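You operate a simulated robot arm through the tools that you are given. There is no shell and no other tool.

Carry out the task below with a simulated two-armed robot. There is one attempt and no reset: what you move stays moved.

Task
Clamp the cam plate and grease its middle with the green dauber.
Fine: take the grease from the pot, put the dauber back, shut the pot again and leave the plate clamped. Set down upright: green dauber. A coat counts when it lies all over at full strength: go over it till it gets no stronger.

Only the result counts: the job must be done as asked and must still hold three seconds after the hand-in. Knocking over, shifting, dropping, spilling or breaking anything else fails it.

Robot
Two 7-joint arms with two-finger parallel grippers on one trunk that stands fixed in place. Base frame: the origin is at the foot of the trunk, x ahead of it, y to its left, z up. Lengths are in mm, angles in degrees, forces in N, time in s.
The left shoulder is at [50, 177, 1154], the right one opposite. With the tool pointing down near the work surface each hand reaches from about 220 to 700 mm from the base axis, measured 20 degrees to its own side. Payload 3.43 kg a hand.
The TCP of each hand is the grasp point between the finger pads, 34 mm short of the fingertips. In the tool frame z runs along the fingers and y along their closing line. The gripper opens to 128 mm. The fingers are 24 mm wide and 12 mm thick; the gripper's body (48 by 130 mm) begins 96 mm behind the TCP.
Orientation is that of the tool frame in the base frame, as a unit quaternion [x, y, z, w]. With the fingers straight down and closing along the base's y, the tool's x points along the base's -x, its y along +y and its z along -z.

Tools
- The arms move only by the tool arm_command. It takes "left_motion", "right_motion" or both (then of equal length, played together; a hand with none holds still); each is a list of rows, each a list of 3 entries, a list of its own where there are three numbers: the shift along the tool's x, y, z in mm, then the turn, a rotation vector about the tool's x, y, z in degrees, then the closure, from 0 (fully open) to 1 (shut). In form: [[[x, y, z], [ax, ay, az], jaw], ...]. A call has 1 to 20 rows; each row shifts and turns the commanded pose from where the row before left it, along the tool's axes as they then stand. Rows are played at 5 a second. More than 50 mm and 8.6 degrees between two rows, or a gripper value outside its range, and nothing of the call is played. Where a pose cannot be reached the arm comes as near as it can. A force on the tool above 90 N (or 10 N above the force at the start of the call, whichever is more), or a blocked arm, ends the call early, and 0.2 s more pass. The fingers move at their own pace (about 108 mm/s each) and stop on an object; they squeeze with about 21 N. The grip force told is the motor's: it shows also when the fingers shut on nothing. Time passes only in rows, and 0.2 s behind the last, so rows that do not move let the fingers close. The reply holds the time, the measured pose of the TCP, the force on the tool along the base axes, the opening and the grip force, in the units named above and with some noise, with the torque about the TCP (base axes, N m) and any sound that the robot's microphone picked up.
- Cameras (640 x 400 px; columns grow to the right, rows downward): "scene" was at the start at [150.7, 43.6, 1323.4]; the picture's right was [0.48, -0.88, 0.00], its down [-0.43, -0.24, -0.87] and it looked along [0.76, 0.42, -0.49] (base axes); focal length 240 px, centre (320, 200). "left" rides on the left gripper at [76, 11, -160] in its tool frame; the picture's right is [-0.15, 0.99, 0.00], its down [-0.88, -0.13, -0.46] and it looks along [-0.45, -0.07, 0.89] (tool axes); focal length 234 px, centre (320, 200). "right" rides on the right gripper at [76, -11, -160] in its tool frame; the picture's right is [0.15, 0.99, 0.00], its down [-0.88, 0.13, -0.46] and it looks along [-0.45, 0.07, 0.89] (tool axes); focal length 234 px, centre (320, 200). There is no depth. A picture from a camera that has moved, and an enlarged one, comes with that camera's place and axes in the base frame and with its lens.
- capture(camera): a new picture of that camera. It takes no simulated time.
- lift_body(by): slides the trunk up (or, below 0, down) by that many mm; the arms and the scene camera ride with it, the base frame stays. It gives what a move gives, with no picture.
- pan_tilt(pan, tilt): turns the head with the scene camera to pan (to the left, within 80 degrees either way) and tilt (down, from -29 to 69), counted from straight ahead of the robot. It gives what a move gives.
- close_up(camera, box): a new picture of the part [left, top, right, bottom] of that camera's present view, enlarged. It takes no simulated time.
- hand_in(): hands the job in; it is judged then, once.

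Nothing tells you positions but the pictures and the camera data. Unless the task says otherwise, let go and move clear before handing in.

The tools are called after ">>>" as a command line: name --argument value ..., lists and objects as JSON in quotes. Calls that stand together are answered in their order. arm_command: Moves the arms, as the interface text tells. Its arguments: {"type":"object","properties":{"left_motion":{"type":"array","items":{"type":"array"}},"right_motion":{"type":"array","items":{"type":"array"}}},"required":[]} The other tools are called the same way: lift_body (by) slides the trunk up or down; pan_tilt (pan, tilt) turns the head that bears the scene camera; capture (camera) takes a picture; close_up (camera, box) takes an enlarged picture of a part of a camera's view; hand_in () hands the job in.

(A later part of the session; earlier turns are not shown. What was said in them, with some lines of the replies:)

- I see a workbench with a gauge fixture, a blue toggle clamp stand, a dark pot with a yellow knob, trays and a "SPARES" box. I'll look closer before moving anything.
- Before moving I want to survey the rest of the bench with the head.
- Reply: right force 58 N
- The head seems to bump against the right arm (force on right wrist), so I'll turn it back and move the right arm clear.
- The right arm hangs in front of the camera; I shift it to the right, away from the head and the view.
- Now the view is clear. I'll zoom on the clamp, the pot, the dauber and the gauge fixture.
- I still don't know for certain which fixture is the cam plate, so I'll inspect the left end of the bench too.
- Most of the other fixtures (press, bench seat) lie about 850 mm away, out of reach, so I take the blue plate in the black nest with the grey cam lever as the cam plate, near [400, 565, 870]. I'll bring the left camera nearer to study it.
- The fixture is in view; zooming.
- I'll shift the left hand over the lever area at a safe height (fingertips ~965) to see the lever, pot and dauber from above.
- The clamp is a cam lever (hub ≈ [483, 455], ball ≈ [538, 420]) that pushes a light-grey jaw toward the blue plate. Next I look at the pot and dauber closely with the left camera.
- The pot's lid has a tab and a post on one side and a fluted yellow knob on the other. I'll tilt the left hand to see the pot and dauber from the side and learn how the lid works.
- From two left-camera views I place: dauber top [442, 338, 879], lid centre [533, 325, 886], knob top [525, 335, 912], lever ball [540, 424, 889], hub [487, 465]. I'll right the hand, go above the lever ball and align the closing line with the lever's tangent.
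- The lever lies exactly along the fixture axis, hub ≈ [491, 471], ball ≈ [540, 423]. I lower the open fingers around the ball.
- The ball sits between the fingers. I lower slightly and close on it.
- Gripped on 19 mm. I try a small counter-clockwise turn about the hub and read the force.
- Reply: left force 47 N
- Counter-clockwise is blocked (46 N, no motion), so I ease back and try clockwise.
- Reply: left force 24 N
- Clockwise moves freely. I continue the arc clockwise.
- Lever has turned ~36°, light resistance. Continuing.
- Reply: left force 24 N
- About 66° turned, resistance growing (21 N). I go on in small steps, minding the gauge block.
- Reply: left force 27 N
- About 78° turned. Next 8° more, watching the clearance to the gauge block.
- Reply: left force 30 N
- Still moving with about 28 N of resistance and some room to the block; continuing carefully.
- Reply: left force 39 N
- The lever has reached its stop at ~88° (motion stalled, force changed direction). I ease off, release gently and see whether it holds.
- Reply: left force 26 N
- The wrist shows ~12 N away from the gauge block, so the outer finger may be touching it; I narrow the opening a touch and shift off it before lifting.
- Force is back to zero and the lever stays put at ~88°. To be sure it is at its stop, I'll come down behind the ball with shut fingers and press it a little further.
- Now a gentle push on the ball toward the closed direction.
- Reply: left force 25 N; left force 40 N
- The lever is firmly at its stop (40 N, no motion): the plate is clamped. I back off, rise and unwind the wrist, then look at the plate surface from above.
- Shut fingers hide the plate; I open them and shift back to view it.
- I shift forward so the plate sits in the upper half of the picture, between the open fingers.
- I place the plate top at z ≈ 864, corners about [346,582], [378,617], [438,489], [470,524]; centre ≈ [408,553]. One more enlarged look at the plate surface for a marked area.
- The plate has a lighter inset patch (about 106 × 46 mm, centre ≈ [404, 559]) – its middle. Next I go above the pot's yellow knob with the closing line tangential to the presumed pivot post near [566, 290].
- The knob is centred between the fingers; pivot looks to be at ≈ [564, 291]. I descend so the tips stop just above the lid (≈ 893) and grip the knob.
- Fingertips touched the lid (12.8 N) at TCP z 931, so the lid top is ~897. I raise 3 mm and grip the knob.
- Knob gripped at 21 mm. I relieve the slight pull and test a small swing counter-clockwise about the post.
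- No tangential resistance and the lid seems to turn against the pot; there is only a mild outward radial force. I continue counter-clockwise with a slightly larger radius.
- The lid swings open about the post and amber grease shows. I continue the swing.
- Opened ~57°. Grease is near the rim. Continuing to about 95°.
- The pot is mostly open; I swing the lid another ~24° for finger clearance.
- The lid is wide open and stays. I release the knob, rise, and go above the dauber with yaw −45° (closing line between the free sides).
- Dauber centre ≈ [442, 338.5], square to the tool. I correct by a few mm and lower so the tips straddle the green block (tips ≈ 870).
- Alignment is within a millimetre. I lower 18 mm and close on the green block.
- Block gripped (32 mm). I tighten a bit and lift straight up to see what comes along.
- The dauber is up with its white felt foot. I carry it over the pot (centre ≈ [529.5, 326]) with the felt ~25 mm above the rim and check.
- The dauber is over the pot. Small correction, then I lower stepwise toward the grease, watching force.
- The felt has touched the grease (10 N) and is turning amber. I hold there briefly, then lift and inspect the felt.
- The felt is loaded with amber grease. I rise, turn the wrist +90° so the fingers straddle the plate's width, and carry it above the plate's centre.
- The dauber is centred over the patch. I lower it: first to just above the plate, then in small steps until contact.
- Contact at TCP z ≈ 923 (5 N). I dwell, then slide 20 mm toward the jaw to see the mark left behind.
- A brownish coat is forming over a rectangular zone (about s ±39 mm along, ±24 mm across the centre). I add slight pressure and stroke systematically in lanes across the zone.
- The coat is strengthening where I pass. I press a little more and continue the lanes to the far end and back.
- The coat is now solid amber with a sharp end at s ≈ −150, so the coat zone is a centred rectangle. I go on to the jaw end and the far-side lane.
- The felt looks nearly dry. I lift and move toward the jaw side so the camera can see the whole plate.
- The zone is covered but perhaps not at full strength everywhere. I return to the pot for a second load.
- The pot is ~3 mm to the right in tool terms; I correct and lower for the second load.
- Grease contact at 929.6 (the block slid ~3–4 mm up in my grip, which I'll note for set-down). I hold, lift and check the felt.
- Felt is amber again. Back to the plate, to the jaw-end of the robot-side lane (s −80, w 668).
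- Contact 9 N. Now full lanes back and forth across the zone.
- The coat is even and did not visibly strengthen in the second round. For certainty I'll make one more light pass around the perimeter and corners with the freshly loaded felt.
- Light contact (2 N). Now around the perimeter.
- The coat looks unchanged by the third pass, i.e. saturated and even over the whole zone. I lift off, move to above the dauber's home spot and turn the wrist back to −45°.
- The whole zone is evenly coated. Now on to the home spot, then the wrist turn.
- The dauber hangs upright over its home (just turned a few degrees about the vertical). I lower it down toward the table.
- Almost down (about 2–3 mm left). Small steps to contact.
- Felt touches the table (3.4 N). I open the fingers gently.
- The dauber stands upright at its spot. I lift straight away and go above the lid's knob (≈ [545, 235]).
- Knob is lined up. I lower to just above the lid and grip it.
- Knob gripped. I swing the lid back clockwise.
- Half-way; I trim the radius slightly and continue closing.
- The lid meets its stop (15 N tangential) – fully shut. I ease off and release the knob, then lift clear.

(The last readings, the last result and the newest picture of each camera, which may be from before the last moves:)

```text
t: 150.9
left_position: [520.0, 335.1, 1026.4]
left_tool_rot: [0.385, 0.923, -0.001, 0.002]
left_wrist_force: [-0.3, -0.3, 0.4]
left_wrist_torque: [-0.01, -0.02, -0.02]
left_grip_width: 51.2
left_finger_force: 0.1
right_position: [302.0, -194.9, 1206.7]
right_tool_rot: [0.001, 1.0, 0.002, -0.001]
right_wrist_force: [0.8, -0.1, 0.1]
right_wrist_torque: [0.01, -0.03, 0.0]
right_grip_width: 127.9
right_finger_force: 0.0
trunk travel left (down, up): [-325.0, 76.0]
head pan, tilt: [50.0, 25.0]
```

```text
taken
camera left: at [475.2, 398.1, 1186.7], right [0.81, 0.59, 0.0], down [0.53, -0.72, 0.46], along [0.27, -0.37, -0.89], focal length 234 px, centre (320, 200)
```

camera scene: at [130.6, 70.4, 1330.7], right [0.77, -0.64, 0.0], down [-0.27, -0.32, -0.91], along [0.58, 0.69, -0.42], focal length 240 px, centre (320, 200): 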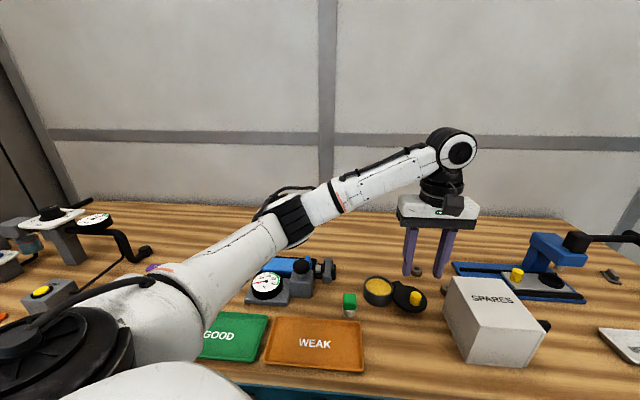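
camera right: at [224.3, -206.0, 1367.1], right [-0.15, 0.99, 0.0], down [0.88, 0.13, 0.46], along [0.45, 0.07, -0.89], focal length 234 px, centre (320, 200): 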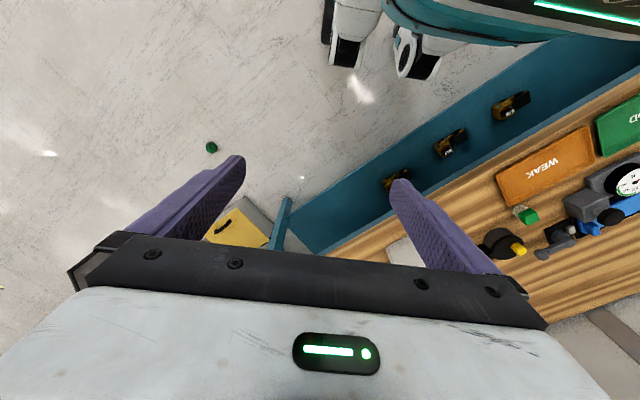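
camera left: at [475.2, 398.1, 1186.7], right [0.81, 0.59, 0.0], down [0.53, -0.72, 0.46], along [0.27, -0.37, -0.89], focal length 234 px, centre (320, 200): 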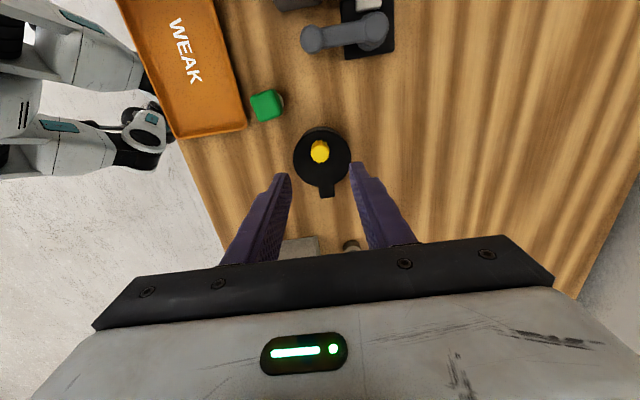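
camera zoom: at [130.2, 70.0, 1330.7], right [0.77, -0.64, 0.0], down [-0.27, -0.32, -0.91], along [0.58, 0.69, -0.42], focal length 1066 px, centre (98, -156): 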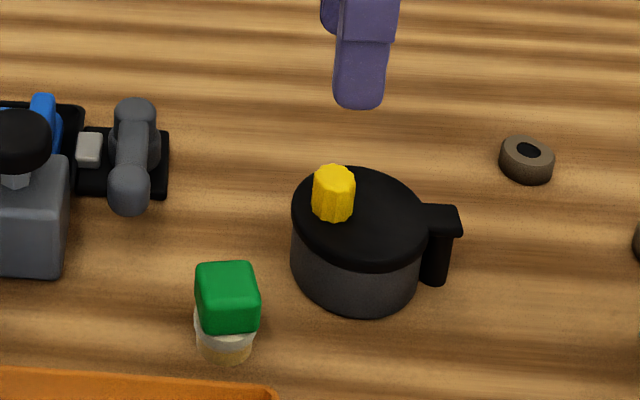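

>>> close_up --camera "left" --box '[230, 70, 390, 210]'

>>> close_up --camera "scene" --box '[230, 235, 350, 315]'

>>> capture --camera "scene"

```text
2.86 times, centred on (310, 140) of left
camera zoom: at [475.2, 398.1, 1186.7], right [0.81, 0.59, 0.0], down [0.53, -0.72, 0.46], along [0.27, -0.37, -0.89], focal length 669 px, centre (349, 371)
```

zoom: 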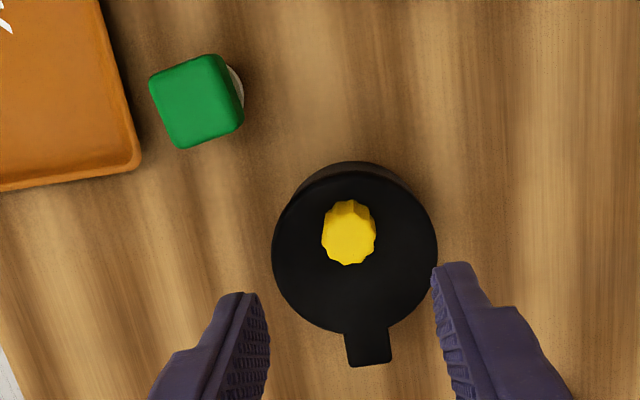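

```text
5.00 times, centred on (290, 275) of scene
camera zoom: at [130.2, 70.0, 1330.7], right [0.77, -0.64, 0.0], down [-0.27, -0.32, -0.91], along [0.58, 0.69, -0.42], focal length 1199 px, centre (470, -175)
```

zoom: 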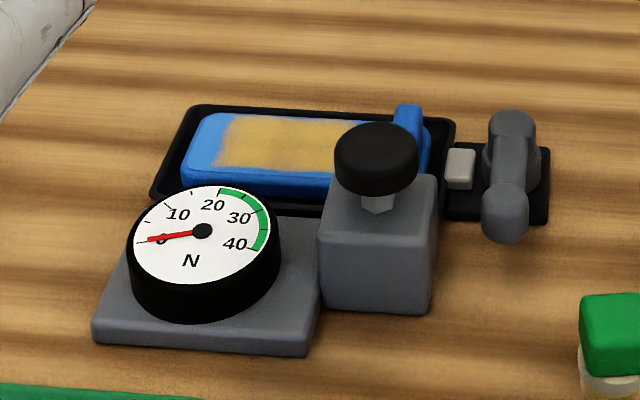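

```text
taken
camera scene: at [130.2, 70.0, 1330.7], right [0.77, -0.64, 0.0], down [-0.27, -0.32, -0.91], along [0.58, 0.69, -0.42], focal length 240 px, centre (320, 200)
```

scene: 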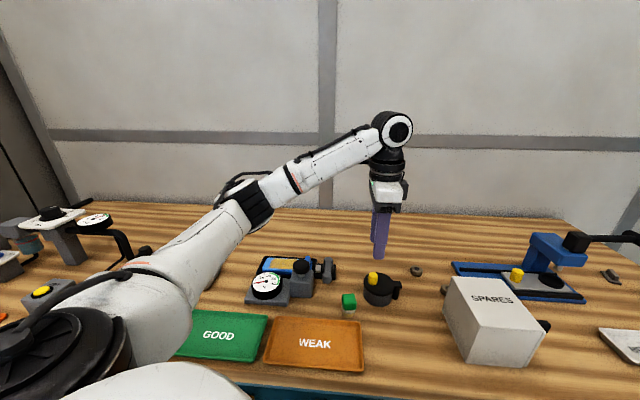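

Pot shut, dauber upright. I take one more careful look at the coat from above before handing in.

>>> arm_command --left_motion '[[[27.2, 8.4, 0], [0, 0, 0], 0.3], [[27.2, 8.4, 0], [0, 0, 0], 0], [[27.2, 8.4, 0], [0, 0, 0], 0], [[27.2, 8.4, 0], [0, 0, 0], 0], [[27.2, 8.4, 0], [0, 0, 0], 0], [[27.2, 8.4, 0], [0, 0, 0], 0], [[0, 0, 0], [0, 0, 0], 0]]'

>>> close_up --camera "left" --box '[280, 20, 380, 140]'

>>> capture --camera "left"

>>> close_up --camera "scene" --box '[255, 250, 315, 285]'

```text
t: 152.5
left_position: [442.8, 486.4, 1025.9]
left_tool_rot: [0.386, 0.923, -0.001, 0.0]
left_wrist_force: [-0.6, 0.1, 0.2]
left_wrist_torque: [0.01, 0.0, 0.0]
left_grip_width: 128.0
left_finger_force: 0.1
right_position: [301.2, -195.0, 1206.4]
right_tool_rot: [0.0, 1.0, 0.0, 0.0]
right_wrist_force: [-0.7, 0.0, 0.9]
right_wrist_torque: [0.02, -0.01, -0.01]
right_grip_width: 128.0
right_finger_force: 0.1
trunk travel left (down, up): [-325.0, 76.0]
head pan, tilt: [50.0, 25.0]
```

```text
3.33 times, centred on (330, 80) of left
camera zoom: at [397.6, 549.9, 1185.7], right [0.81, 0.59, 0.0], down [0.52, -0.72, 0.46], along [0.27, -0.37, -0.89], focal length 781 px, centre (287, 600)
```

zoom: 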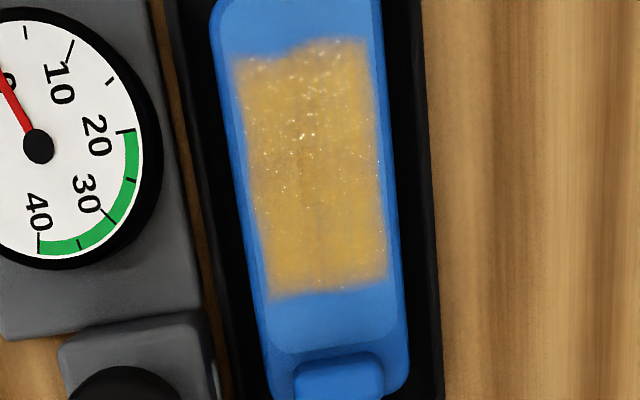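

```text
taken
camera left: at [397.6, 549.9, 1185.7], right [0.81, 0.59, 0.0], down [0.52, -0.72, 0.46], along [0.27, -0.37, -0.89], focal length 234 px, centre (320, 200)
```

left: 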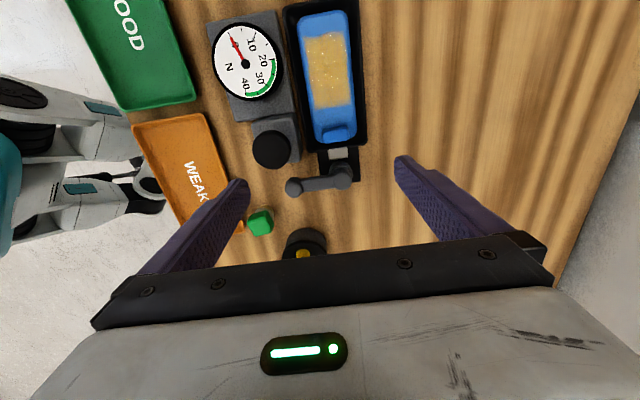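

```text
10.67 times, centred on (285, 268) of scene
camera zoom: at [130.7, 70.3, 1330.7], right [0.77, -0.64, 0.0], down [-0.27, -0.32, -0.91], along [0.58, 0.69, -0.42], focal length 2558 px, centre (693, -520)
```

zoom: 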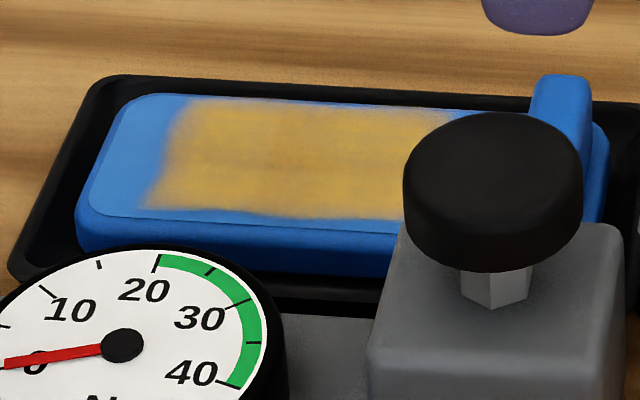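

The coat is even across the whole zone, the lever is at its clamped stop, the pot is shut and the dauber is back upright. I raise the hand a little further clear and hand in.

>>> arm_command --left_motion '[[[0, 0, -30], [0, 0, 0], 0], [[0, 0, -30], [0, 0, 0], 0], [[0, 0, 0], [0, 0, 0], 0]]'

>>> capture --camera "scene"

```text
t: 153.3
left_position: [444.3, 485.9, 1087.2]
left_tool_rot: [0.386, 0.923, -0.002, 0.0]
left_wrist_force: [0.6, -0.3, 0.3]
left_wrist_torque: [0.0, -0.04, 0.0]
left_grip_width: 128.2
left_finger_force: 0.1
right_position: [300.5, -193.9, 1206.4]
right_tool_rot: [0.0, 1.0, 0.001, 0.0]
right_wrist_force: [0.0, -1.4, 0.8]
right_wrist_torque: [-0.02, -0.01, 0.04]
right_grip_width: 128.1
right_finger_force: 0.0
trunk travel left (down, up): [-325.0, 76.0]
head pan, tilt: [50.0, 25.0]
```

```text
taken
camera scene: at [130.7, 70.5, 1330.6], right [0.77, -0.64, 0.0], down [-0.27, -0.32, -0.91], along [0.58, 0.69, -0.42], focal length 240 px, centre (320, 200)
```

scene: 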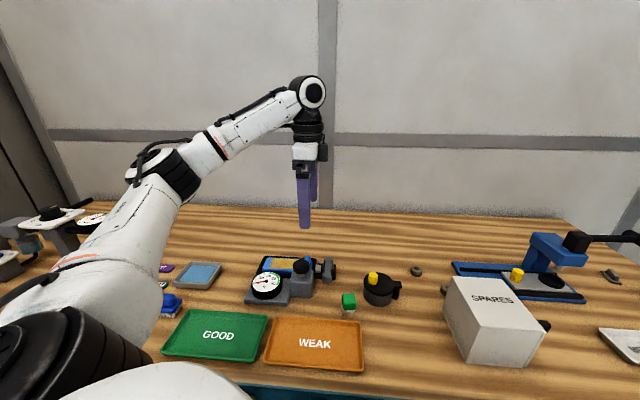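

Everything is in its place: plate clamped and coated, dauber upright at home, pot shut, both hands clear. I hand in.

>>> hand_in

```text
The job is handed in.
```

I clamped the plate, greased its middle, put the dauber back and shut the pot, then handed the job in. I don't have the verdict.

- **Which plate:** I took the blue plate in the black nest, with the grey lever beside it, as the cam plate. Nothing on the bench was labelled so, and the other fixtures I could see in detail were out of reach.
- **Clamp:** the lever is turned about 88° to its stop. A further push of about 40 N did not move it, and it stayed there when I let go. I could not see the jaw move noticeably against the plate.
- **Grease:** I loaded the felt from the pot twice and went over the middle in lanes three times, the last time around the edges. The second and third rounds made no visible difference, so I take the coat as full strength, judged by eye only.
- **Dauber:** it stands upright within about 3 mm of where it was, turned a few degrees about the vertical.
- **Pot:** the lid is swung back to its stop.
- **Contacts:** while I was letting go of the lever, a finger seemed to press the gauge block with about 12 N. The head also bumped the right arm at the start. I saw nothing shifted or knocked over.
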